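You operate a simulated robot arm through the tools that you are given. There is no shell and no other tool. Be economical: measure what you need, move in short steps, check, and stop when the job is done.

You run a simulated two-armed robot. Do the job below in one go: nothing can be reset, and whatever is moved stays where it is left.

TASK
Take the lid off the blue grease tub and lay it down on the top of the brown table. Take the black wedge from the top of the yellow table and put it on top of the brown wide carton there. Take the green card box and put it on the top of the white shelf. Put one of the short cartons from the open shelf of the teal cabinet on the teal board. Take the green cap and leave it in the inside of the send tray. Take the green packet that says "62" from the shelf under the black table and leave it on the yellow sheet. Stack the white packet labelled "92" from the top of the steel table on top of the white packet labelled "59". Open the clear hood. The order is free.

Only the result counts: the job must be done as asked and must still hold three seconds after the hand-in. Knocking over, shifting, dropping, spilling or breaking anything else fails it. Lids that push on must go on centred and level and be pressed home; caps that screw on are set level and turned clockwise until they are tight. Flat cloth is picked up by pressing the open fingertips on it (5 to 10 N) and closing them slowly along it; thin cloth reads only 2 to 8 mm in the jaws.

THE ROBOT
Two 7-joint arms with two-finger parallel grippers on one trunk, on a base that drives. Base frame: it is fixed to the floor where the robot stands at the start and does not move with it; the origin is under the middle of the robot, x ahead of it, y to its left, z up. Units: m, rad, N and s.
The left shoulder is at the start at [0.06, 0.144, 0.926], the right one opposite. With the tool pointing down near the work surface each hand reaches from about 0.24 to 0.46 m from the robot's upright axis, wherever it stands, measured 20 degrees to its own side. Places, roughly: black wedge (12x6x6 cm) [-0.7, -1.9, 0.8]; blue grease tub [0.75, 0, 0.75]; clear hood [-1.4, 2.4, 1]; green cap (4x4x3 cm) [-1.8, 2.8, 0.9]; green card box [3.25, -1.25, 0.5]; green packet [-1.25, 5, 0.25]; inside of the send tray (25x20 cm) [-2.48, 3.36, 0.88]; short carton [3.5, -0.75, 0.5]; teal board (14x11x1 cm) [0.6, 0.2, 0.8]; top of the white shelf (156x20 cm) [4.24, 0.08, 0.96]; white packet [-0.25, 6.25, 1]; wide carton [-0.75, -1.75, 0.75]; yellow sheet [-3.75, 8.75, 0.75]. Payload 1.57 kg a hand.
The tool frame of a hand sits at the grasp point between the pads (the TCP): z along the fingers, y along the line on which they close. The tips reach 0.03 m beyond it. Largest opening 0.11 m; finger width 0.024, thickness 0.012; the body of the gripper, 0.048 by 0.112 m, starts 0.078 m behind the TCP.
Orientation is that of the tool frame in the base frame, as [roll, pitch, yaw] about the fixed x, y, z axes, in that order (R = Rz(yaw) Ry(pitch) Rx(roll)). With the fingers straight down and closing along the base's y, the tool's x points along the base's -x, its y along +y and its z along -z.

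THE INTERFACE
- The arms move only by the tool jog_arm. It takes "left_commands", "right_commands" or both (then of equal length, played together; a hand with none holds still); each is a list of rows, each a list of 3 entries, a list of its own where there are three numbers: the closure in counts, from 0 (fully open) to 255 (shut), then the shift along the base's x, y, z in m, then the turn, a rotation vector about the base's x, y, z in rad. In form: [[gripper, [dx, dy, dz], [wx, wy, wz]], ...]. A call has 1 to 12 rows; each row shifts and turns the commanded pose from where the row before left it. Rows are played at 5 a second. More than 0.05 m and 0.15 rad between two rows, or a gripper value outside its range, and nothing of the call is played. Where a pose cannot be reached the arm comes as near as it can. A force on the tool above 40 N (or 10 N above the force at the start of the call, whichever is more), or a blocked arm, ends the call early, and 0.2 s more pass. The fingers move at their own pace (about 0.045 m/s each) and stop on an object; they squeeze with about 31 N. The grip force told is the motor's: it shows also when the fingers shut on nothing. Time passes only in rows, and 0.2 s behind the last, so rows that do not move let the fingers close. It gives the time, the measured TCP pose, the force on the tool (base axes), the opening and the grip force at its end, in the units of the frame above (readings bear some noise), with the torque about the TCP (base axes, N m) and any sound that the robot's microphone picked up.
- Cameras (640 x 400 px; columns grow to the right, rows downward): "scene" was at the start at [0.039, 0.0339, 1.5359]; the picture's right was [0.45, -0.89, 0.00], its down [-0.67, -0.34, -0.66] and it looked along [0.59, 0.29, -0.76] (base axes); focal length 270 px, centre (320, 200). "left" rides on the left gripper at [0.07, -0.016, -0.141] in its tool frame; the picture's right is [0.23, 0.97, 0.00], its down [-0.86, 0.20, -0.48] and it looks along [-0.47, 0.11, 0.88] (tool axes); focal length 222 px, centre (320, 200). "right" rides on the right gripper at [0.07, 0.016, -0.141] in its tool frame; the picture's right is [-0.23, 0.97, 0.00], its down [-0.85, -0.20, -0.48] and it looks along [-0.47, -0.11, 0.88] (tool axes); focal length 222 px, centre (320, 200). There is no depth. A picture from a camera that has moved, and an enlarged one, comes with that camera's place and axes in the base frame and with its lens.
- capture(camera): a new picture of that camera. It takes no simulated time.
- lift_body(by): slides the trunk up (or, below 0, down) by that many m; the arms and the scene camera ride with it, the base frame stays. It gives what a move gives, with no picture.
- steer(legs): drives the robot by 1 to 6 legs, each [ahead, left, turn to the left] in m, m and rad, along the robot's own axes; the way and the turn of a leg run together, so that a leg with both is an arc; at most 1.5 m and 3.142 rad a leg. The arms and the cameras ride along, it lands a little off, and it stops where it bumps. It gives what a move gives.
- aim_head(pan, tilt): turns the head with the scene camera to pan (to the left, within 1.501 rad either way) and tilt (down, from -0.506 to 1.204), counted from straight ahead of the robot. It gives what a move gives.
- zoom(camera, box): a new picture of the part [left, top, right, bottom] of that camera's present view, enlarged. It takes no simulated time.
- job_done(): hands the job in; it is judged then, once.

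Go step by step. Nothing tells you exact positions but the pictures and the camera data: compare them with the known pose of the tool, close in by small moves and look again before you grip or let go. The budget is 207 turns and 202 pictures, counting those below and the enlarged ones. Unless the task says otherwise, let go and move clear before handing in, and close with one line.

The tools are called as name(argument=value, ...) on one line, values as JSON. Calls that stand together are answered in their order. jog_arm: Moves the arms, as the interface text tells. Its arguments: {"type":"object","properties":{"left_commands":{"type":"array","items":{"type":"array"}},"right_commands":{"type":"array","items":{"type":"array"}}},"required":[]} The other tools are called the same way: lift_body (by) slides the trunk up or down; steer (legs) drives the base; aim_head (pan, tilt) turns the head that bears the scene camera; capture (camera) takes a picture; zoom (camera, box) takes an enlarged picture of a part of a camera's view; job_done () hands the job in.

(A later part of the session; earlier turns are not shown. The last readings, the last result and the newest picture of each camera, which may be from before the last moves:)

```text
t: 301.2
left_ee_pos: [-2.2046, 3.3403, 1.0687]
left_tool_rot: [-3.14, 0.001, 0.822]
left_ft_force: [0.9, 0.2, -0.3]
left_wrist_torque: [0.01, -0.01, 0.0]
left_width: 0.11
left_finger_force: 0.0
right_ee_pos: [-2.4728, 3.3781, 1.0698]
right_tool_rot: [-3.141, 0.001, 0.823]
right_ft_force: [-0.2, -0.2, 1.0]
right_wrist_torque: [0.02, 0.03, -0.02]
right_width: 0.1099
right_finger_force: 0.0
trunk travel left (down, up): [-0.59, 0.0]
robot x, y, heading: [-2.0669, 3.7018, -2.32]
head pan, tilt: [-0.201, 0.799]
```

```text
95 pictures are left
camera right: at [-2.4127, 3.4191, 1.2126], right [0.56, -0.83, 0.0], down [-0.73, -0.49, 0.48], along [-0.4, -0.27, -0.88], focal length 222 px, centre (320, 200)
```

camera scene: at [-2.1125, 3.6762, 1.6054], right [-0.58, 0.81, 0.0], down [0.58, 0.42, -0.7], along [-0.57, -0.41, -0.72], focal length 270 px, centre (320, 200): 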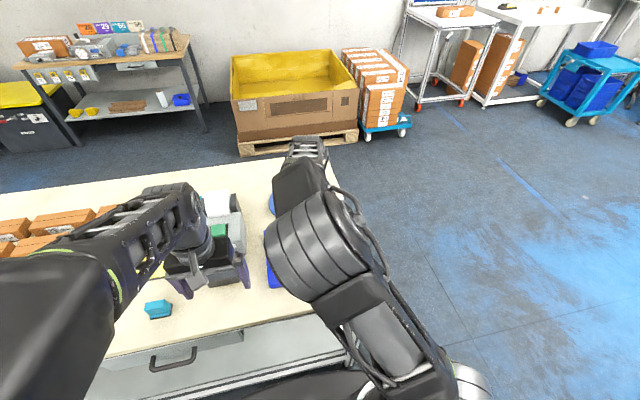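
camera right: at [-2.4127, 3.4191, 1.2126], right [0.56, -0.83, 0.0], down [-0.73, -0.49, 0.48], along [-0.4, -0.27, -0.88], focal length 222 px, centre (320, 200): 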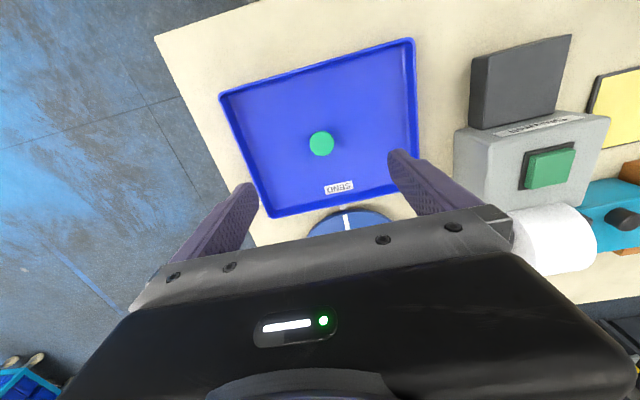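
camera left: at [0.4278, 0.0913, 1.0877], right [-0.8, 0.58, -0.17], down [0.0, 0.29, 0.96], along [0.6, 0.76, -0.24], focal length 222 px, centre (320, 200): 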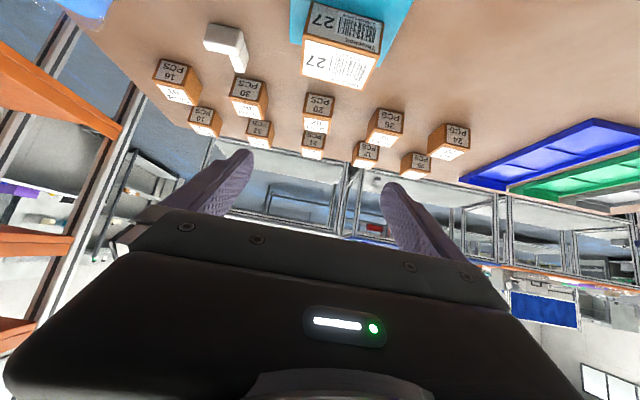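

Cap is inside the SEND tray. Next the hood: back off, strafe left 1.35 m and look.

steer(legs=[[-0.3, 0, 0], [0, 1.35, 0]])

aim_head(pan=0.0, tilt=0.7)

capture(camera="scene")

```text
t: 309.6
left_ee_pos: [-1.0032, 2.667, 1.0682]
left_tool_rot: [-3.14, 0.001, 0.843]
left_ft_force: [-0.2, 0.0, -0.4]
left_wrist_torque: [-0.03, 0.0, 0.01]
left_width: 0.1098
left_finger_force: 0.1
right_ee_pos: [-1.2741, 2.6995, 1.0702]
right_tool_rot: [-3.141, 0.0, 0.845]
right_ft_force: [-0.5, -0.1, -0.1]
right_wrist_torque: [-0.02, 0.0, -0.02]
right_width: 0.1099
right_finger_force: 0.0
trunk travel left (down, up): [-0.59, 0.0]
robot x, y, heading: [-0.8721, 3.0317, -2.296]
head pan, tilt: [-0.201, 0.799]
```

```text
t: 310.3
left_ee_pos: [-1.0037, 2.6661, 1.0677]
left_tool_rot: [-3.14, 0.001, 0.844]
left_ft_force: [1.1, -0.2, -0.2]
left_wrist_torque: [-0.01, 0.02, -0.01]
left_width: 0.11
left_finger_force: 0.0
right_ee_pos: [-1.2736, 2.6982, 1.0695]
right_tool_rot: [3.141, -0.001, 0.845]
right_ft_force: [-0.5, 1.0, -0.6]
right_wrist_torque: [0.01, 0.01, 0.03]
right_width: 0.1099
right_finger_force: 0.0
trunk travel left (down, up): [-0.59, 0.0]
robot x, y, heading: [-0.876, 3.0342, -2.299]
head pan, tilt: [0.0, 0.7]
```

```text
94 pictures are left
camera scene: at [-0.9109, 2.9901, 1.6136], right [-0.75, 0.66, 0.0], down [0.43, 0.48, -0.76], along [-0.51, -0.57, -0.64], focal length 270 px, centre (320, 200)
```

scene: 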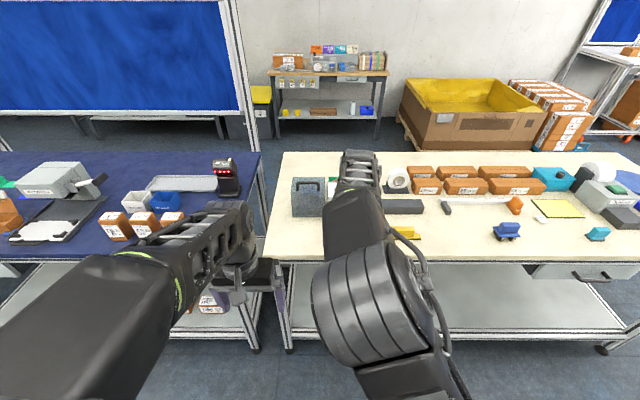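

zoom(camera="scene", box=[270, 160, 350, 230])

```text
5.71 times, centred on (310, 195) of scene
camera zoom: at [-0.9109, 2.9901, 1.6136], right [-0.75, 0.66, 0.0], down [0.43, 0.48, -0.76], along [-0.51, -0.57, -0.64], focal length 1543 px, centre (377, 229)
```

zoom: 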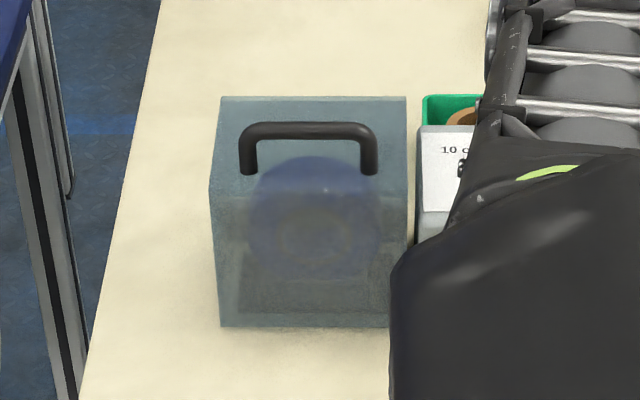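

The hood hinges at the aisle side; its handle bar is at about (-1.412, 2.366, 1.029). I'll turn the right hand 90° so it closes along the depth, tilted 45° forward, before approaching.

jog_arm(right_commands=[[0, [0, 0, 0], [0, 0, 0.143]], [0, [0, 0, 0], [0, 0, 0.143]], [0, [0, 0, 0], [0, 0, 0.143]], [0, [0, 0, 0], [0, 0, 0.143]], [0, [0, 0, 0], [0, 0, 0.143]], [0, [0, 0, 0], [0, 0, 0.143]], [0, [0, 0, 0], [0, 0, 0.143]], [0, [0, 0, 0], [0, 0, 0.143]], [0, [0, 0, 0], [0, 0, 0.143]], [0, [0, 0, 0], [0, 0, 0.143]], [0, [0, 0, 0], [0, 0, 0.143]]])

jog_arm(right_commands=[[0, [0, 0, 0.01], [-0.0975, 0.0873, 0]], [0, [0, 0, 0.01], [-0.0975, 0.0873, 0]], [0, [0, 0, 0.01], [-0.0975, 0.0873, 0]], [0, [0, 0, 0.01], [-0.0975, 0.0873, 0]], [0, [0, 0, 0.01], [-0.0975, 0.0873, 0]], [0, [0, 0, 0.01], [-0.0975, 0.0873, 0]], [0, [0, 0, 0], [0, 0, 0]]])

capture(camera="scene")

capture(camera="right")

```text
t: 312.7
left_ee_pos: [-1.0032, 2.6669, 1.0687]
left_tool_rot: [-3.14, 0.002, 0.843]
left_ft_force: [0.7, -0.3, 1.2]
left_wrist_torque: [0.0, 0.01, 0.02]
left_width: 0.1099
left_finger_force: 0.0
right_ee_pos: [-1.2729, 2.6994, 1.0684]
right_tool_rot: [-3.141, 0.001, 2.42]
right_ft_force: [-0.6, -0.4, -0.9]
right_wrist_torque: [0.02, -0.02, 0.03]
right_width: 0.11
right_finger_force: 0.1
trunk travel left (down, up): [-0.59, 0.0]
robot x, y, heading: [-0.8742, 3.0318, -2.298]
head pan, tilt: [0.0, 0.7]
```

```text
t: 314.3
left_ee_pos: [-1.0039, 2.6669, 1.0674]
left_tool_rot: [-3.14, 0.002, 0.843]
left_ft_force: [-0.2, 1.1, 0.4]
left_wrist_torque: [0.01, 0.0, 0.01]
left_width: 0.11
left_finger_force: 0.0
right_ee_pos: [-1.2731, 2.6982, 1.131]
right_tool_rot: [-2.355, -0.006, 2.416]
right_ft_force: [-0.3, 0.1, -0.5]
right_wrist_torque: [0.02, 0.01, 0.0]
right_width: 0.1099
right_finger_force: 0.0
trunk travel left (down, up): [-0.59, 0.0]
robot x, y, heading: [-0.8712, 3.0322, -2.297]
head pan, tilt: [0.0, 0.7]
```

```text
92 pictures are left
camera scene: at [-0.9112, 2.9899, 1.6136], right [-0.75, 0.66, 0.0], down [0.43, 0.48, -0.76], along [-0.51, -0.57, -0.64], focal length 270 px, centre (320, 200)
```

scene: 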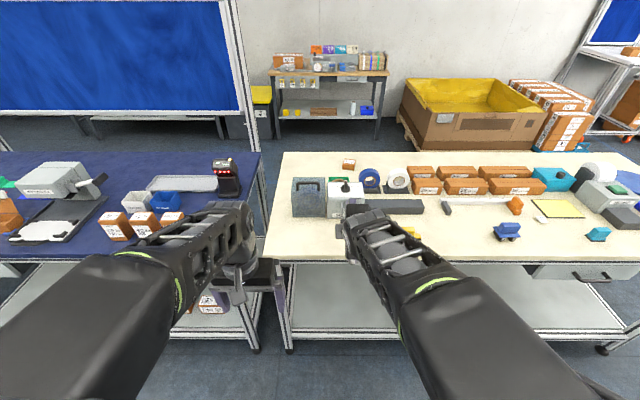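

```text
91 pictures are left
camera right: at [-1.2492, 2.829, 1.2195], right [0.62, 0.37, -0.69], down [0.77, -0.42, 0.48], along [-0.12, -0.83, -0.54], focal length 222 px, centre (320, 200)
```

right: 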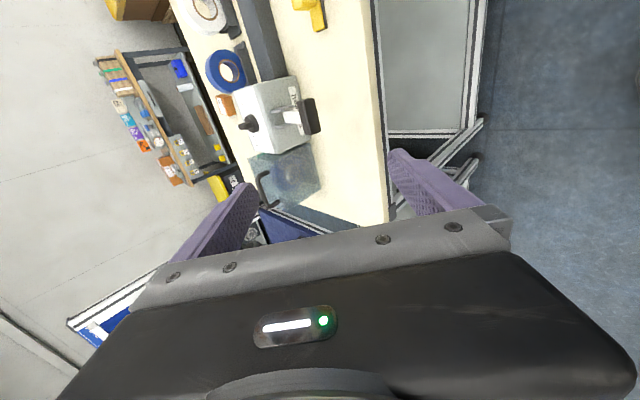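

zoom(camera="scene", box=[270, 160, 370, 240])

```text
5.00 times, centred on (320, 200) of scene
camera zoom: at [-0.9112, 2.9899, 1.6136], right [-0.75, 0.66, 0.0], down [0.43, 0.48, -0.76], along [-0.51, -0.57, -0.64], focal length 1350 px, centre (320, 200)
```

zoom: 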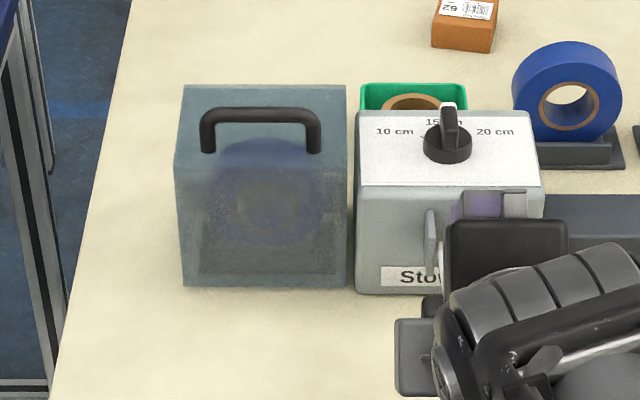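

Left hand back a little, then shift the base left 0.1 and ahead 0.33 so the right hand is above the handle; then look.

jog_arm(left_commands=[[0, [0.025, 0.028, 0.02], [0, 0, 0]], [0, [0.025, 0.028, 0.01], [0, 0, 0]]])

steer(legs=[[0, 0.11, 0], [0.3, 0, 0]])

capture(camera="scene")

capture(camera="right")

```text
t: 314.9
left_ee_pos: [-0.9516, 2.7243, 1.099]
left_tool_rot: [-3.139, 0.002, 0.844]
left_ft_force: [-0.1, 0.7, 0.6]
left_wrist_torque: [-0.04, 0.02, 0.0]
left_width: 0.1099
left_finger_force: 0.1
right_ee_pos: [-1.2708, 2.7, 1.1307]
right_tool_rot: [-2.357, -0.005, 2.416]
right_ft_force: [-0.6, -0.3, 0.0]
right_wrist_torque: [0.02, -0.01, 0.01]
right_width: 0.1101
right_finger_force: 0.0
trunk travel left (down, up): [-0.59, 0.0]
robot x, y, heading: [-0.8743, 3.0309, -2.299]
head pan, tilt: [0.0, 0.7]
```

```text
t: 317.7
left_ee_pos: [-1.0704, 2.4212, 1.0981]
left_tool_rot: [-3.14, -0.001, 0.853]
left_ft_force: [-1.0, -0.8, -0.3]
left_wrist_torque: [0.05, -0.02, -0.02]
left_width: 0.1098
left_finger_force: 0.0
right_ee_pos: [-1.3869, 2.3932, 1.1301]
right_tool_rot: [-2.357, -0.006, 2.427]
right_ft_force: [0.3, 0.0, 0.5]
right_wrist_torque: [0.03, -0.01, 0.0]
right_width: 0.1099
right_finger_force: 0.0
trunk travel left (down, up): [-0.59, 0.0]
robot x, y, heading: [-0.9928, 2.7326, -2.287]
head pan, tilt: [0.0, 0.7]
```

```text
89 pictures are left
camera scene: at [-1.0289, 2.6882, 1.6136], right [-0.75, 0.66, 0.0], down [0.42, 0.49, -0.76], along [-0.5, -0.58, -0.64], focal length 270 px, centre (320, 200)
```

scene: 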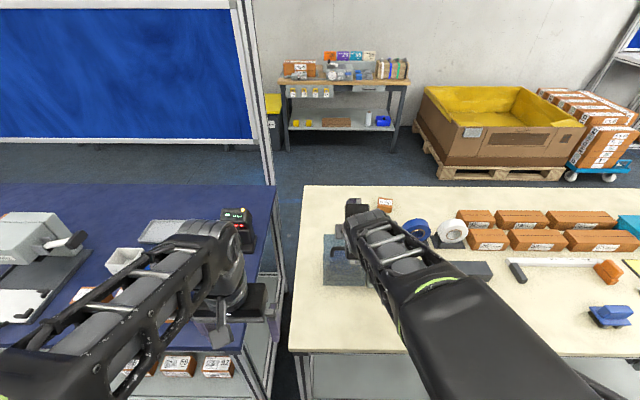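

```text
88 pictures are left
camera right: at [-1.3652, 2.5239, 1.2193], right [0.62, 0.37, -0.69], down [0.78, -0.41, 0.48], along [-0.11, -0.83, -0.55], focal length 222 px, centre (320, 200)
```

right: 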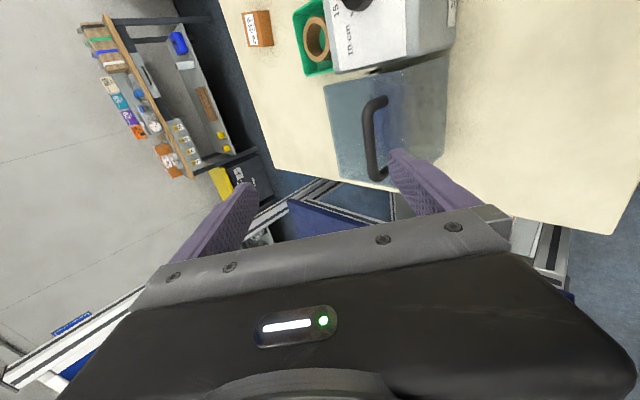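

Handle confirmed at about (-1.410, 2.372, 1.029). I pre-close to 4.5 cm, go to a pre-approach 6 cm back along the tool axis, and look.

jog_arm(right_commands=[[150, [0.0075, 0.0103, -0.0225], [0, 0, 0]], [150, [0.0075, 0.0103, -0.0225], [0, 0, 0]], [150, [0, 0, 0], [0, 0, 0]], [150, [-0.009, -0.01, -0.0135], [0, 0, 0]], [150, [0, 0, 0], [0, 0, 0]]])

capture(camera="right")

zoom(camera="scene", box=[290, 180, 430, 300])

```text
t: 318.9
left_ee_pos: [-1.0683, 2.4218, 1.0985]
left_tool_rot: [-3.139, 0.001, 0.853]
left_ft_force: [-0.4, 0.8, 0.5]
left_wrist_torque: [0.01, 0.0, -0.01]
left_width: 0.1101
left_finger_force: 0.1
right_ee_pos: [-1.3816, 2.4069, 1.0731]
right_tool_rot: [-2.354, -0.006, 2.426]
right_ft_force: [-0.2, -0.5, -0.1]
right_wrist_torque: [0.02, 0.01, -0.04]
right_width: 0.0452
right_finger_force: 0.1
trunk travel left (down, up): [-0.59, 0.0]
robot x, y, heading: [-0.9873, 2.7318, -2.284]
head pan, tilt: [0.0, 0.7]
```

```text
87 pictures are left
camera right: at [-1.3581, 2.5365, 1.1617], right [0.62, 0.37, -0.69], down [0.78, -0.41, 0.48], along [-0.11, -0.83, -0.55], focal length 222 px, centre (320, 200)
```

right: 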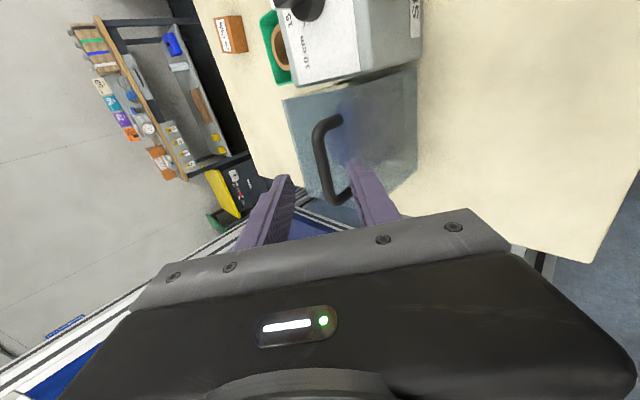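

```text
3.33 times, centred on (360, 240) of scene
camera zoom: at [-1.0277, 2.6898, 1.6137], right [-0.75, 0.66, 0.0], down [0.42, 0.49, -0.77], along [-0.5, -0.58, -0.64], focal length 900 px, centre (187, 67)
```

zoom: 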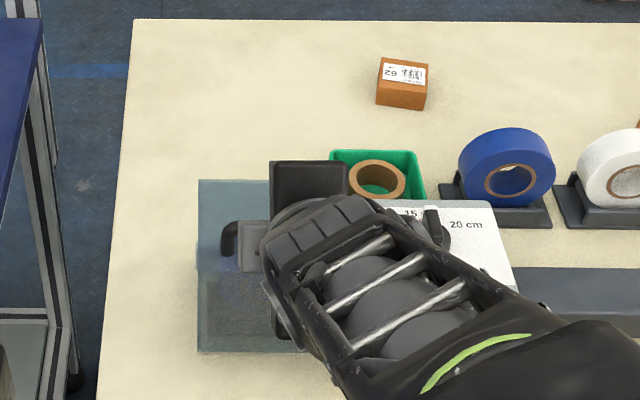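

Aligned. Advance 4 cm along the tool axis so the bar sits between the fingertips, then look.

jog_arm(right_commands=[[150, [-0.0095, -0.0105, -0.0141], [0, 0, 0]], [150, [-0.0095, -0.0105, -0.0141], [0, 0, 0]], [150, [0, 0, 0], [0, 0, 0]]])

capture(camera="right")

```text
t: 319.7
left_ee_pos: [-1.0689, 2.4216, 1.0979]
left_tool_rot: [-3.139, 0.001, 0.852]
left_ft_force: [0.2, 0.1, 0.0]
left_wrist_torque: [0.01, -0.01, -0.01]
left_width: 0.1101
left_finger_force: 0.1
right_ee_pos: [-1.3991, 2.3827, 1.0451]
right_tool_rot: [-2.354, -0.006, 2.426]
right_ft_force: [-0.8, 0.2, 0.3]
right_wrist_torque: [0.02, 0.01, 0.02]
right_width: 0.0452
right_finger_force: 0.0
trunk travel left (down, up): [-0.59, 0.0]
robot x, y, heading: [-0.9894, 2.7294, -2.289]
head pan, tilt: [0.0, 0.7]
```

```text
85 pictures are left
camera right: at [-1.3768, 2.5139, 1.133], right [0.62, 0.37, -0.69], down [0.78, -0.41, 0.48], along [-0.11, -0.83, -0.55], focal length 222 px, centre (320, 200)
```

right: 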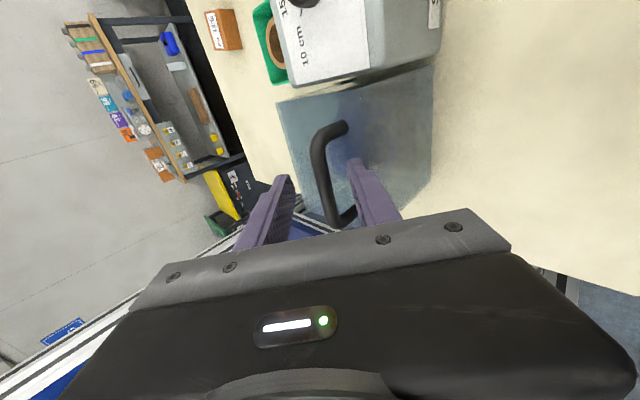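

The bar lies between the tips. Close.

jog_arm(right_commands=[[180, [0, 0, 0], [0, 0, 0]], [220, [0, 0, 0], [0, 0, 0]], [255, [0, 0, 0], [0, 0, 0]], [255, [0, 0, 0], [0, 0, 0]], [255, [0, 0, 0], [0, 0, 0]]])

capture(camera="right")

```text
t: 320.9
left_ee_pos: [-1.0692, 2.421, 1.0983]
left_tool_rot: [-3.141, 0.002, 0.853]
left_ft_force: [-0.8, -0.1, -0.5]
left_wrist_torque: [0.01, -0.01, -0.01]
left_width: 0.1097
left_finger_force: 0.0
right_ee_pos: [-1.3985, 2.3826, 1.0439]
right_tool_rot: [-2.357, -0.003, 2.423]
right_ft_force: [0.7, -1.9, -0.2]
right_wrist_torque: [-0.27, -0.39, -0.56]
right_width: 0.0119
right_finger_force: 28.9
trunk travel left (down, up): [-0.59, 0.0]
robot x, y, heading: [-0.9931, 2.7331, -2.286]
head pan, tilt: [0.0, 0.7]
```

```text
84 pictures are left
camera right: at [-1.3769, 2.5139, 1.1329], right [0.62, 0.37, -0.69], down [0.78, -0.41, 0.48], along [-0.11, -0.83, -0.55], focal length 222 px, centre (320, 200)
```

right: 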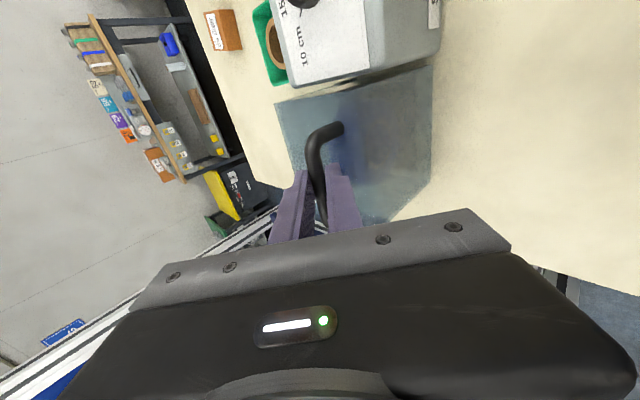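

Gripped. Assuming a hinge near n=0.715, z=0.91, I rotate the first 0.2 rad and check the forces.

jog_arm(right_commands=[[255, [-0.0093, -0.0104, 0.0104], [0.0745, -0.0667, 0]], [255, [-0.01, -0.0112, 0.009], [0.0745, -0.0667, 0]], [255, [0, 0, 0], [0, 0, 0]]])

capture(camera="right")

zoom(camera="scene", box=[290, 180, 430, 300])

```text
t: 321.7
left_ee_pos: [-1.07, 2.4199, 1.0979]
left_tool_rot: [-3.14, 0.001, 0.854]
left_ft_force: [0.6, -0.1, -0.4]
left_wrist_torque: [-0.01, -0.01, 0.01]
left_width: 0.11
left_finger_force: 0.0
right_ee_pos: [-1.4189, 2.3608, 1.0618]
right_tool_rot: [-2.56, -0.004, 2.428]
right_ft_force: [-1.2, -7.6, -17.5]
right_wrist_torque: [-0.26, -0.52, -0.51]
right_width: 0.0122
right_finger_force: 29.3
trunk travel left (down, up): [-0.59, 0.0]
robot x, y, heading: [-0.988, 2.7315, -2.289]
head pan, tilt: [0.0, 0.7]
```

```text
83 pictures are left
camera right: at [-1.4109, 2.476, 1.1708], right [0.7, 0.47, -0.54], down [0.71, -0.49, 0.51], along [-0.02, -0.74, -0.68], focal length 222 px, centre (320, 200)
```

right: 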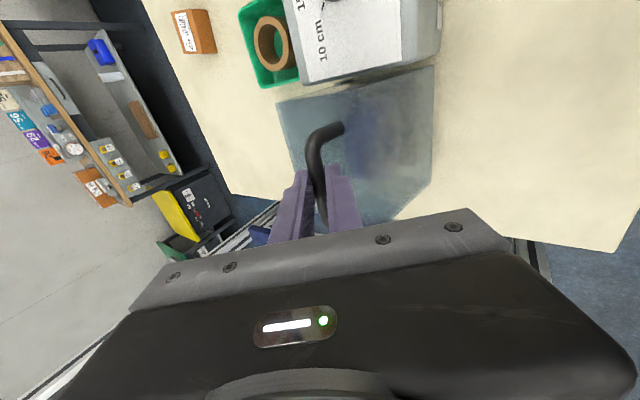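

```text
3.33 times, centred on (360, 240) of scene
camera zoom: at [-1.0295, 2.6867, 1.6133], right [-0.75, 0.66, 0.0], down [0.42, 0.49, -0.76], along [-0.5, -0.58, -0.65], focal length 900 px, centre (187, 67)
```

zoom: 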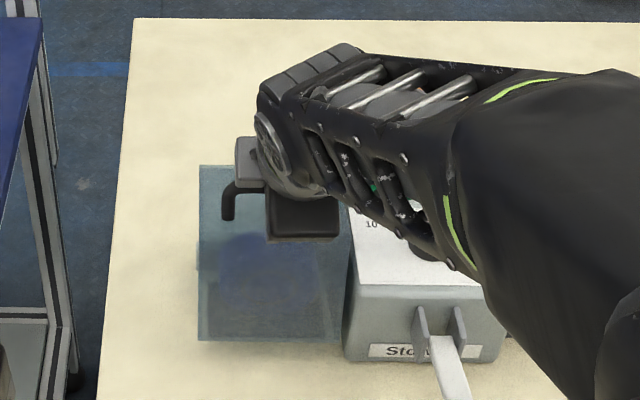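

The hood rotates with the gripper. Continue along the arc.

jog_arm(right_commands=[[255, [-0.0105, -0.0117, 0.0075], [0.0745, -0.0667, 0]], [255, [-0.0109, -0.0121, 0.0058], [0.0745, -0.0667, 0]], [255, [0, 0, 0], [0, 0, 0]]])

zoom(camera="scene", box=[290, 160, 430, 280])

```text
t: 322.5
left_ee_pos: [-1.0703, 2.4197, 1.0983]
left_tool_rot: [-3.14, 0.0, 0.854]
left_ft_force: [0.8, 0.2, 0.4]
left_wrist_torque: [0.01, 0.0, -0.02]
left_width: 0.1101
left_finger_force: 0.0
right_ee_pos: [-1.4419, 2.336, 1.0727]
right_tool_rot: [-2.765, 0.0, 2.427]
right_ft_force: [1.5, -6.2, -23.2]
right_wrist_torque: [-0.23, -0.45, -0.57]
right_width: 0.0123
right_finger_force: 28.9
trunk travel left (down, up): [-0.59, 0.0]
robot x, y, heading: [-0.9902, 2.7322, -2.284]
head pan, tilt: [0.0, 0.7]
```

```text
3.33 times, centred on (360, 220) of scene
camera zoom: at [-1.0297, 2.6869, 1.6134], right [-0.75, 0.66, 0.0], down [0.42, 0.49, -0.76], along [-0.5, -0.58, -0.65], focal length 900 px, centre (187, 133)
```

zoom: 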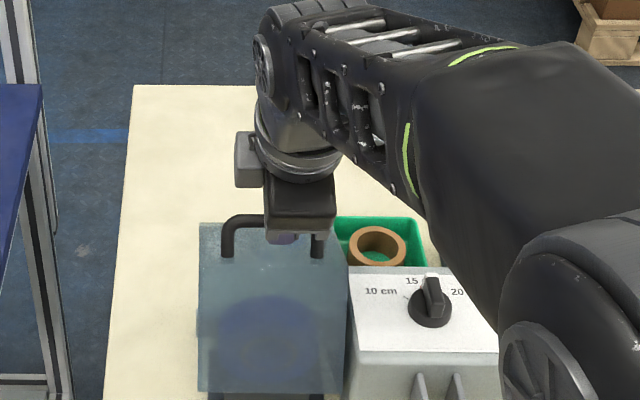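

It opens smoothly about a hinge near z 0.906. I refine the arc slightly lower and continue 0.4 rad.

jog_arm(right_commands=[[255, [-0.0112, -0.0125, -0.001], [0.0745, -0.0667, 0]], [255, [-0.0114, -0.0128, 0.0013], [0.0745, -0.0667, 0]], [255, [-0.0113, -0.0127, -0.0005], [0.0745, -0.0667, 0]], [255, [-0.0113, -0.0126, -0.0022], [0.0745, -0.0667, 0]], [255, [0, 0, 0], [0, 0, 0]]])

zoom(camera="scene", box=[290, 160, 430, 280])

```text
t: 323.7
left_ee_pos: [-1.0674, 2.4237, 1.1001]
left_tool_rot: [3.142, 0.004, 0.853]
left_ft_force: [-0.6, 0.2, 1.0]
left_wrist_torque: [0.02, 0.01, -0.03]
left_width: 0.1101
left_finger_force: 0.0
right_ee_pos: [-1.4433, 2.3337, 1.0612]
right_tool_rot: [3.139, 0.005, 2.425]
right_ft_force: [-0.7, 6.3, 21.4]
right_wrist_torque: [0.24, 0.2, -0.68]
right_width: 0.012
right_finger_force: 28.9
right hand out of reach, approached as far as the arm can: row 3, 4
trunk travel left (down, up): [-0.59, 0.0]
robot x, y, heading: [-0.9911, 2.7338, -2.289]
head pan, tilt: [0.0, 0.7]
```

```text
3.33 times, centred on (360, 220) of scene
camera zoom: at [-1.0266, 2.6918, 1.6139], right [-0.75, 0.66, 0.0], down [0.42, 0.48, -0.77], along [-0.5, -0.58, -0.64], focal length 900 px, centre (187, 133)
```

zoom: 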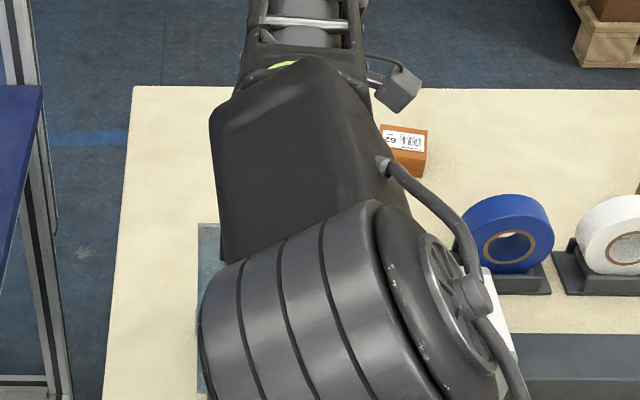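

capture(camera="scene")

capture(camera="right")

capture(camera="left")

```text
79 pictures are left
camera scene: at [-1.0266, 2.6918, 1.6139], right [-0.75, 0.66, 0.0], down [0.42, 0.48, -0.77], along [-0.5, -0.58, -0.64], focal length 270 px, centre (320, 200)
```

scene: 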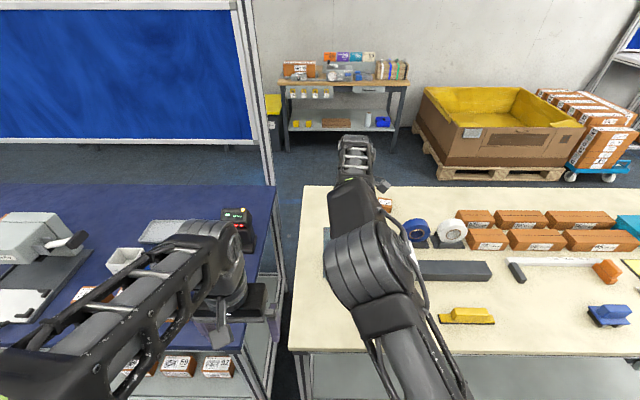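

```text
78 pictures are left
camera right: at [-1.4834, 2.3929, 1.2029], right [0.81, 0.58, 0.01], down [0.51, -0.71, 0.48], along [0.29, -0.39, -0.88], focal length 222 px, centre (320, 200)
```

right: 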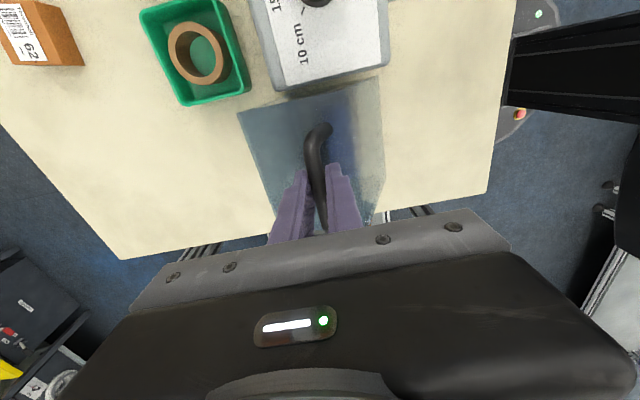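

```text
77 pictures are left
camera left: at [-1.0333, 2.4869, 1.2407], right [0.88, -0.47, 0.0], down [-0.41, -0.77, 0.48], along [-0.23, -0.42, -0.88], focal length 222 px, centre (320, 200)
```

left: 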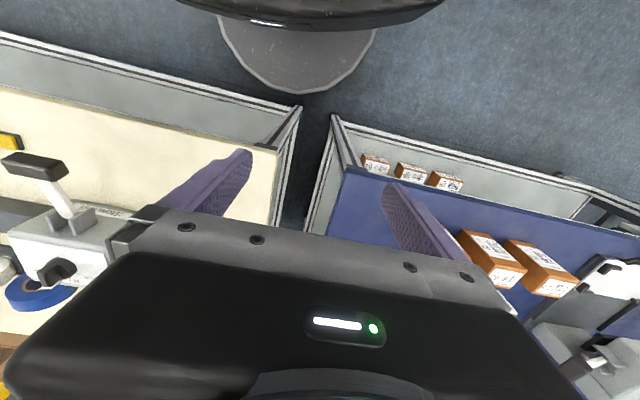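

The arm is at its reach limit with the hood about 25° up. I'll use the base: raise the hand slightly, then drive ahead in small steps, which pushes the handle along its arc.

jog_arm(right_commands=[[255, [0, 0, 0.004], [0, 0, 0]], [255, [0, 0, 0], [0, 0, 0]]])

steer(legs=[[0.05, 0, 0]])

capture(camera="right")

```text
t: 324.3
left_ee_pos: [-1.0697, 2.4217, 1.0981]
left_tool_rot: [-3.141, 0.002, 0.852]
left_ft_force: [-0.1, -0.9, 0.6]
left_wrist_torque: [-0.03, -0.01, 0.0]
left_width: 0.11
left_finger_force: 0.0
right_ee_pos: [-1.4411, 2.3345, 1.0613]
right_tool_rot: [3.13, 0.005, 2.422]
right_ft_force: [-6.1, 6.0, -2.3]
right_wrist_torque: [0.29, 0.16, -0.72]
right_width: 0.0115
right_finger_force: 28.6
trunk travel left (down, up): [-0.59, 0.0]
robot x, y, heading: [-0.9908, 2.728, -2.284]
head pan, tilt: [0.0, 0.7]
```

```text
t: 325.3
left_ee_pos: [-1.1041, 2.3841, 1.0981]
left_tool_rot: [-3.141, 0.0, 0.854]
left_ft_force: [-0.2, 0.0, -0.5]
left_wrist_torque: [0.05, -0.05, 0.0]
left_width: 0.11
left_finger_force: 0.1
right_ee_pos: [-1.4753, 2.2957, 1.0623]
right_tool_rot: [3.129, 0.008, 2.423]
right_ft_force: [-7.5, 9.5, -1.2]
right_wrist_torque: [0.26, 0.05, -0.69]
right_width: 0.0118
right_finger_force: 29.4
trunk travel left (down, up): [-0.59, 0.0]
robot x, y, heading: [-1.0215, 2.6942, -2.287]
head pan, tilt: [0.0, 0.7]
```

```text
76 pictures are left
camera right: at [-1.5175, 2.3539, 1.2036], right [0.81, 0.58, 0.01], down [0.51, -0.71, 0.48], along [0.29, -0.38, -0.88], focal length 222 px, centre (320, 200)
```

right: 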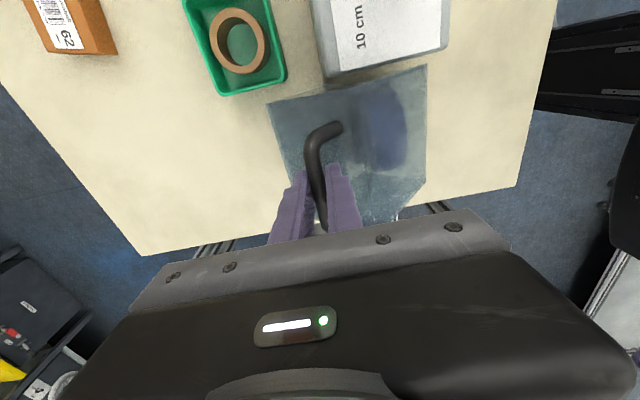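

Forces stay low and the hood turns. Continue: 3 cm ahead, lower slightly, repeat.

steer(legs=[[0.03, 0, 0]])

jog_arm(right_commands=[[255, [0, 0, -0.005], [0, 0, 0]], [255, [0, 0, 0], [0, 0, 0]]])

steer(legs=[[0.03, 0, 0]])

jog_arm(right_commands=[[255, [0, 0, -0.008], [0, 0, 0]], [255, [0, 0, 0], [0, 0, 0]]])

capture(camera="right")

```text
t: 326.1
left_ee_pos: [-1.1051, 2.3811, 1.0982]
left_tool_rot: [-3.141, 0.001, 0.852]
left_ft_force: [-0.3, 0.3, 0.0]
left_wrist_torque: [-0.02, 0.03, 0.0]
left_width: 0.1099
left_finger_force: 0.1
right_ee_pos: [-1.4781, 2.2929, 1.063]
right_tool_rot: [3.129, 0.006, 2.418]
right_ft_force: [1.8, -0.8, -2.4]
right_wrist_torque: [0.01, 0.16, -0.7]
right_width: 0.0116
right_finger_force: 29.2
trunk travel left (down, up): [-0.59, 0.0]
robot x, y, heading: [-1.0296, 2.6911, -2.29]
head pan, tilt: [0.0, 0.7]
stopped in leg 1: the robot was blocked; the commanded pose is now the measured one
```

```text
t: 326.7
left_ee_pos: [-1.1053, 2.3803, 1.0997]
left_tool_rot: [-3.14, 0.002, 0.854]
left_ft_force: [0.1, -0.1, -0.5]
left_wrist_torque: [0.0, 0.02, -0.04]
left_width: 0.1103
left_finger_force: 0.0
right_ee_pos: [-1.4772, 2.2931, 1.0602]
right_tool_rot: [3.132, 0.005, 2.418]
right_ft_force: [-3.5, -1.7, 23.7]
right_wrist_torque: [-0.04, 0.0, -0.71]
right_width: 0.0118
right_finger_force: 28.7
trunk travel left (down, up): [-0.59, 0.0]
robot x, y, heading: [-1.0279, 2.6898, -2.289]
head pan, tilt: [0.0, 0.7]
```

```text
t: 327.4
left_ee_pos: [-1.1049, 2.3787, 1.0984]
left_tool_rot: [-3.141, 0.0, 0.853]
left_ft_force: [0.0, 0.6, 0.6]
left_wrist_torque: [0.0, -0.03, 0.0]
left_width: 0.1102
left_finger_force: 0.1
right_ee_pos: [-1.4776, 2.2927, 1.0589]
right_tool_rot: [3.132, 0.003, 2.418]
right_ft_force: [0.7, -1.2, 2.1]
right_wrist_torque: [0.16, 0.01, -0.75]
right_width: 0.0119
right_finger_force: 29.4
trunk travel left (down, up): [-0.59, 0.0]
robot x, y, heading: [-1.0253, 2.6916, -2.293]
head pan, tilt: [0.0, 0.7]
stopped in leg 1: the robot was blocked; the commanded pose is now the measured one
```

```text
t: 328.1
left_ee_pos: [-1.1048, 2.3799, 1.1]
left_tool_rot: [-3.14, 0.0, 0.855]
left_ft_force: [-0.3, 0.4, -0.1]
left_wrist_torque: [0.02, -0.02, 0.02]
left_width: 0.11
left_finger_force: 0.0
right_ee_pos: [-1.4806, 2.2906, 1.0562]
right_tool_rot: [-3.134, 0.004, 2.418]
right_ft_force: [-1.9, -2.4, 12.8]
right_wrist_torque: [0.27, 0.14, -0.73]
right_width: 0.0121
right_finger_force: 29.8
trunk travel left (down, up): [-0.59, 0.0]
robot x, y, heading: [-1.0248, 2.6923, -2.291]
head pan, tilt: [0.0, 0.7]
stopped in row 2 (right hand): the force on the tool passed its limit at 42 N (the readings are from after the stop); the commanded pose is now the measured one
```

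```text
75 pictures are left
camera right: at [-1.5203, 2.3503, 1.1966], right [0.81, 0.58, 0.0], down [0.51, -0.71, 0.48], along [0.28, -0.4, -0.88], focal length 222 px, centre (320, 200)
```

right: 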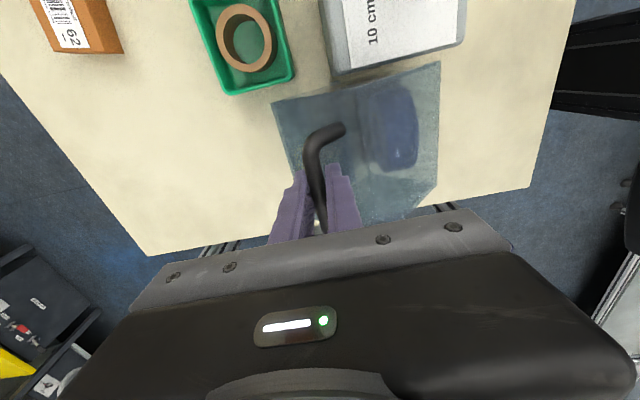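

The base is blocked by the table's lower shelf, so no closer. I tilt the tool forward again around the bar (it can slip), which gives more reach.

jog_arm(right_commands=[[255, [0.0005, 0.0005, 0], [-0.0745, 0.0667, 0]], [255, [0.001, 0.001, 0], [-0.0745, 0.0667, 0]], [255, [0.001, 0.001, 0], [-0.0745, 0.0667, 0]], [255, [0.001, 0.001, 0], [-0.0745, 0.0667, 0]], [255, [0.001, 0.001, -0.001], [-0.0745, 0.0667, 0]], [255, [0.001, 0.001, -0.001], [-0.0745, 0.0667, 0]], [255, [0, 0, 0], [0, 0, 0]]])

capture(camera="right")

capture(camera="scene")

```text
t: 329.6
left_ee_pos: [-1.1051, 2.3809, 1.0988]
left_tool_rot: [-3.14, 0.001, 0.854]
left_ft_force: [0.6, -0.5, 0.6]
left_wrist_torque: [0.0, -0.02, -0.03]
left_width: 0.1102
left_finger_force: 0.1
right_ee_pos: [-1.4742, 2.2968, 1.0542]
right_tool_rot: [-2.536, 0.001, 2.42]
right_ft_force: [-5.9, 1.0, 16.0]
right_wrist_torque: [-0.31, -0.23, -0.58]
right_width: 0.012
right_finger_force: 28.8
trunk travel left (down, up): [-0.59, 0.0]
robot x, y, heading: [-1.032, 2.6923, -2.289]
head pan, tilt: [0.0, 0.7]
```

```text
74 pictures are left
camera right: at [-1.4635, 2.4138, 1.1608], right [0.7, 0.45, -0.55], down [0.71, -0.48, 0.51], along [-0.04, -0.75, -0.66], focal length 222 px, centre (320, 200)
```

right: 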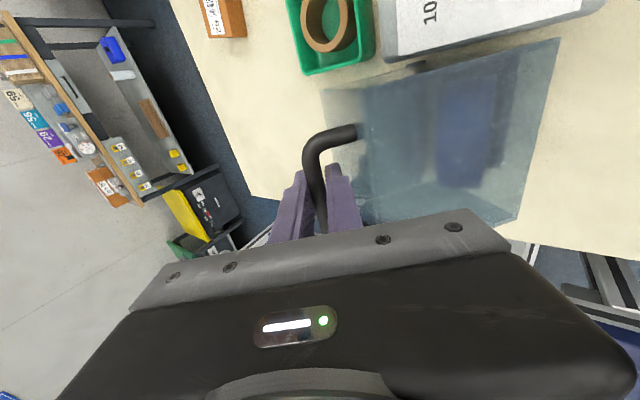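

```text
73 pictures are left
camera scene: at [-1.0642, 2.6487, 1.6138], right [-0.75, 0.66, 0.0], down [0.42, 0.48, -0.77], along [-0.5, -0.58, -0.64], focal length 270 px, centre (320, 200)
```

scene: 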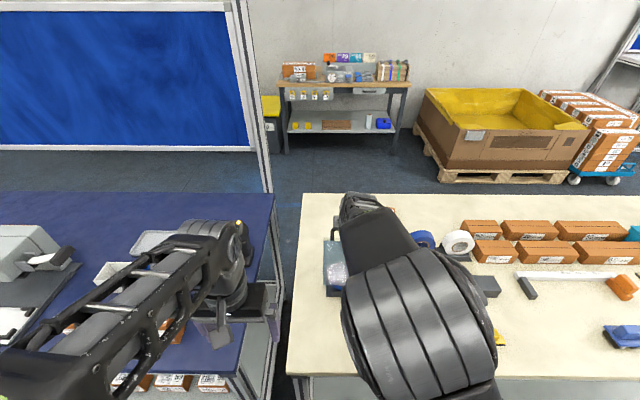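

Tilted. Push further along the arc, tool orientation constant.

jog_arm(right_commands=[[255, [-0.01, -0.0112, 0.0], [0, 0, 0]], [255, [-0.01, -0.0112, -0.003], [0, 0, 0]], [255, [-0.008, -0.0089, -0.005], [0, 0, 0]], [255, [-0.008, -0.0089, -0.0055], [0, 0, 0]], [255, [0, 0, 0], [0, 0, 0]]])

capture(camera="right")

```text
t: 330.9
left_ee_pos: [-1.1067, 2.3793, 1.098]
left_tool_rot: [-3.14, 0.001, 0.855]
left_ft_force: [0.0, 0.5, 0.7]
left_wrist_torque: [0.02, -0.01, 0.02]
left_width: 0.1098
left_finger_force: 0.1
right_ee_pos: [-1.5094, 2.2579, 1.0348]
right_tool_rot: [-2.546, -0.001, 2.422]
right_ft_force: [3.7, 9.7, -16.5]
right_wrist_torque: [-0.22, -0.27, -0.65]
right_width: 0.012
right_finger_force: 29.5
trunk travel left (down, up): [-0.59, 0.0]
robot x, y, heading: [-1.028, 2.69, -2.288]
head pan, tilt: [0.0, 0.7]
```

```text
72 pictures are left
camera right: at [-1.4992, 2.3737, 1.1439], right [0.7, 0.46, -0.54], down [0.71, -0.49, 0.51], along [-0.03, -0.74, -0.67], focal length 222 px, centre (320, 200)
```

right: 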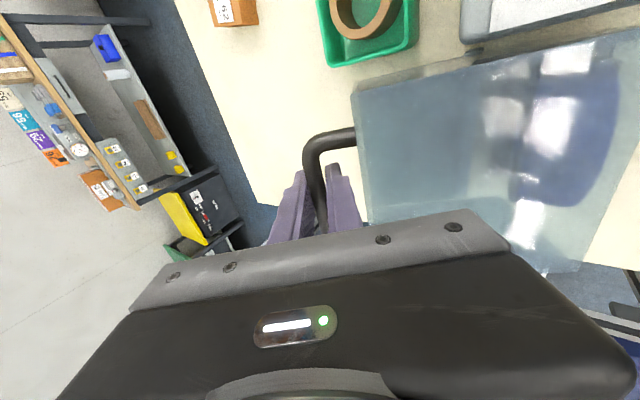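

Good progress (~65°). Continue the arc, now going down more.

jog_arm(right_commands=[[255, [-0.0072, -0.008, -0.009], [0, 0, 0]], [255, [-0.0072, -0.008, -0.0085], [0, 0, 0]], [255, [-0.0063, -0.007, -0.0095], [0, 0, 0]], [255, [-0.0063, -0.007, -0.0095], [0, 0, 0]], [255, [0, 0, 0], [0, 0, 0]]])

capture(camera="right")

```text
t: 331.8
left_ee_pos: [-1.1039, 2.3818, 1.1006]
left_tool_rot: [-3.138, 0.004, 0.851]
left_ft_force: [0.1, -0.8, -1.2]
left_wrist_torque: [0.0, 0.0, 0.01]
left_width: 0.1099
left_finger_force: 0.1
right_ee_pos: [-1.5287, 2.2354, 1.0137]
right_tool_rot: [-2.547, 0.009, 2.414]
right_ft_force: [11.7, 17.6, 34.8]
right_wrist_torque: [4.75, -3.78, -1.41]
right_width: 0.0114
right_finger_force: 28.3
trunk travel left (down, up): [-0.59, 0.0]
robot x, y, heading: [-1.0253, 2.6914, -2.288]
head pan, tilt: [0.0, 0.7]
stopped in row 4 (right hand): the force on the tool passed its limit at 50 N (the readings are from after the stop); the commanded pose is now the measured one
```

```text
71 pictures are left
camera right: at [-1.5192, 2.3518, 1.1206], right [0.71, 0.45, -0.54], down [0.7, -0.49, 0.52], along [-0.03, -0.75, -0.66], focal length 222 px, centre (320, 200)
```

right: 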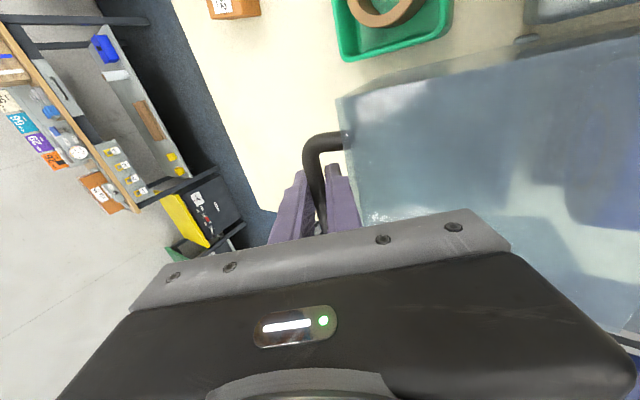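

The gripper body has started touching the hood's edge at about 80° open, past balance. I open the fingers a little and withdraw along the tool axis.

jog_arm(right_commands=[[230, [0, 0, 0.002], [0, 0, 0]], [180, [0, 0, 0.002], [0, 0, 0]], [150, [0, 0, 0], [0, 0, 0]], [150, [0, 0, 0], [0, 0, 0]]])

capture(camera="right")

capture(camera="scene")

```text
t: 332.8
left_ee_pos: [-1.1037, 2.3827, 1.1003]
left_tool_rot: [-3.14, 0.004, 0.853]
left_ft_force: [-0.1, 0.6, 0.0]
left_wrist_torque: [0.0, -0.01, -0.03]
left_width: 0.11
left_finger_force: 0.1
right_ee_pos: [-1.5311, 2.2327, 1.0191]
right_tool_rot: [-2.537, 0.008, 2.416]
right_ft_force: [-0.1, 3.2, 46.6]
right_wrist_torque: [3.58, -3.88, -0.98]
right_width: 0.0241
right_finger_force: 0.0
trunk travel left (down, up): [-0.59, 0.0]
robot x, y, heading: [-1.0308, 2.688, -2.285]
head pan, tilt: [0.0, 0.7]
```

```text
70 pictures are left
camera right: at [-1.5202, 2.3507, 1.1254], right [0.7, 0.44, -0.55], down [0.71, -0.48, 0.51], along [-0.04, -0.75, -0.66], focal length 222 px, centre (320, 200)
```

right: 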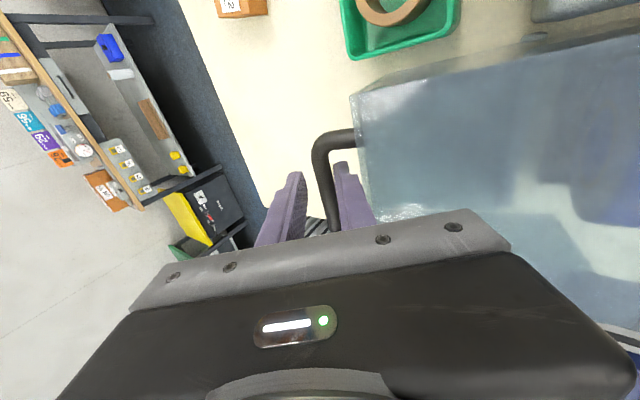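

```text
69 pictures are left
camera scene: at [-1.0612, 2.6511, 1.6141], right [-0.75, 0.66, 0.0], down [0.42, 0.48, -0.77], along [-0.5, -0.58, -0.64], focal length 270 px, centre (320, 200)
```

scene: 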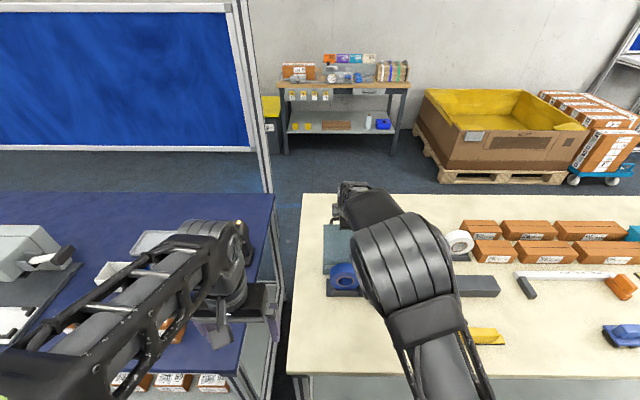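

The gripper body is pressing on the hood edge. Withdraw along the tool axis in steps.

jog_arm(right_commands=[[150, [0.003, 0.0033, 0.01], [0, 0, 0]], [150, [0.0045, 0.005, 0.01], [0, 0, 0]], [150, [0.0057, 0.0064, 0.0123], [0, 0, 0]], [150, [0.0057, 0.0064, 0.0123], [0, 0, 0]], [150, [0, 0, 0.02], [0, 0, 0]], [150, [0, 0, 0], [0, 0, 0]]])

capture(camera="right")

```text
t: 334.2
left_ee_pos: [-1.1052, 2.3797, 1.0984]
left_tool_rot: [-3.14, -0.002, 0.853]
left_ft_force: [0.0, 0.1, -0.1]
left_wrist_torque: [-0.01, 0.03, 0.0]
left_width: 0.1102
left_finger_force: 0.1
right_ee_pos: [-1.5125, 2.2534, 1.0789]
right_tool_rot: [-2.544, 0.005, 2.414]
right_ft_force: [-0.1, -0.1, -0.8]
right_wrist_torque: [-0.02, 0.02, -0.03]
right_width: 0.0455
right_finger_force: 0.0
trunk travel left (down, up): [-0.59, 0.0]
robot x, y, heading: [-1.0285, 2.6946, -2.291]
head pan, tilt: [0.0, 0.7]
```

```text
68 pictures are left
camera right: at [-1.5023, 2.3704, 1.1863], right [0.71, 0.45, -0.54], down [0.71, -0.49, 0.51], along [-0.04, -0.75, -0.66], focal length 222 px, centre (320, 200)
```

right: 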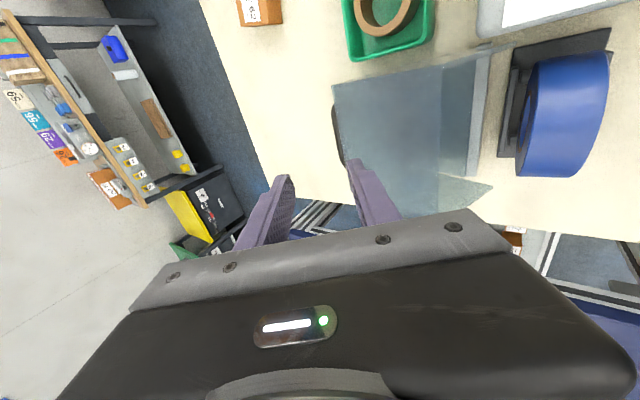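

The hood has swung fully open, the tape roll inside is exposed. I raise the hand and back away, then view.

jog_arm(right_commands=[[150, [0.01, 0.011, 0.03], [0, 0, 0]], [150, [0.02, 0.022, 0.01], [0, 0, 0]], [150, [0.02, 0.022, 0], [0, 0, 0]], [100, [0.02, 0.022, 0], [0, 0, 0]]])

steer(legs=[[-0.3, 0, 0]])

capture(camera="scene")

zoom(camera="scene", box=[250, 120, 400, 240])

```text
t: 335.2
left_ee_pos: [-1.1057, 2.3823, 1.0986]
left_tool_rot: [-3.141, 0.0, 0.853]
left_ft_force: [0.6, -0.8, 0.1]
left_wrist_torque: [-0.02, 0.03, -0.01]
left_width: 0.1099
left_finger_force: 0.0
right_ee_pos: [-1.4429, 2.332, 1.1198]
right_tool_rot: [-2.545, 0.007, 2.416]
right_ft_force: [-0.4, 0.1, 0.1]
right_wrist_torque: [-0.01, -0.01, -0.01]
right_width: 0.067
right_finger_force: 0.2
trunk travel left (down, up): [-0.59, 0.0]
robot x, y, heading: [-1.0306, 2.6897, -2.289]
head pan, tilt: [0.0, 0.7]
```

```text
t: 337.2
left_ee_pos: [-0.906, 2.6089, 1.0991]
left_tool_rot: [-3.139, 0.001, 0.856]
left_ft_force: [0.0, 0.0, -1.0]
left_wrist_torque: [0.0, 0.01, 0.02]
left_width: 0.1099
left_finger_force: 0.0
right_ee_pos: [-1.2429, 2.5576, 1.119]
right_tool_rot: [-2.544, 0.007, 2.42]
right_ft_force: [-0.2, 0.3, -0.1]
right_wrist_torque: [-0.02, 0.01, 0.01]
right_width: 0.0671
right_finger_force: 0.1
trunk travel left (down, up): [-0.59, 0.0]
robot x, y, heading: [-0.8328, 2.924, -2.281]
head pan, tilt: [0.0, 0.7]
```

```text
67 pictures are left
camera scene: at [-0.8651, 2.8761, 1.6137], right [-0.76, 0.66, 0.0], down [0.42, 0.49, -0.77], along [-0.5, -0.58, -0.64], focal length 270 px, centre (320, 200)
```

scene: 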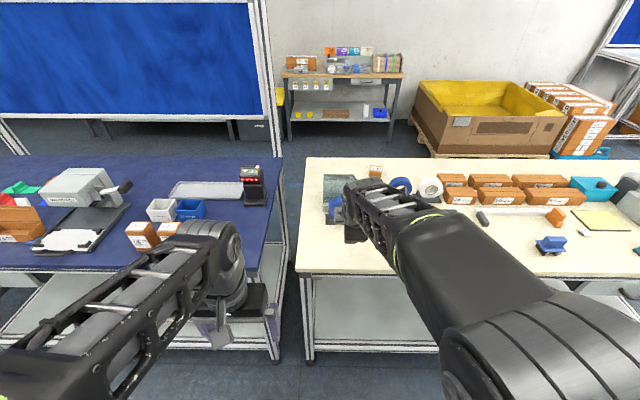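

```text
3.33 times, centred on (325, 180) of scene
camera zoom: at [-0.8651, 2.8761, 1.6137], right [-0.76, 0.66, 0.0], down [0.42, 0.49, -0.77], along [-0.5, -0.58, -0.64], focal length 900 px, centre (303, 267)
```

zoom: 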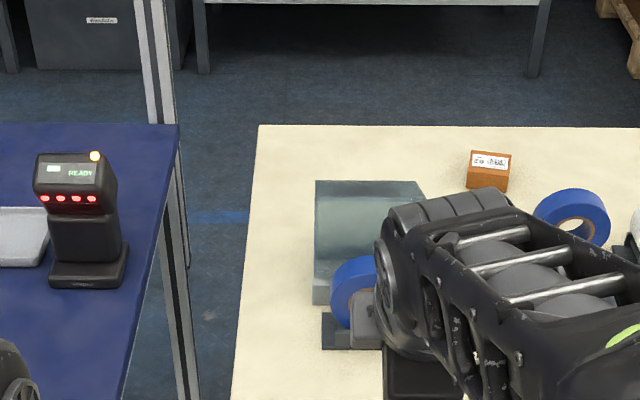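

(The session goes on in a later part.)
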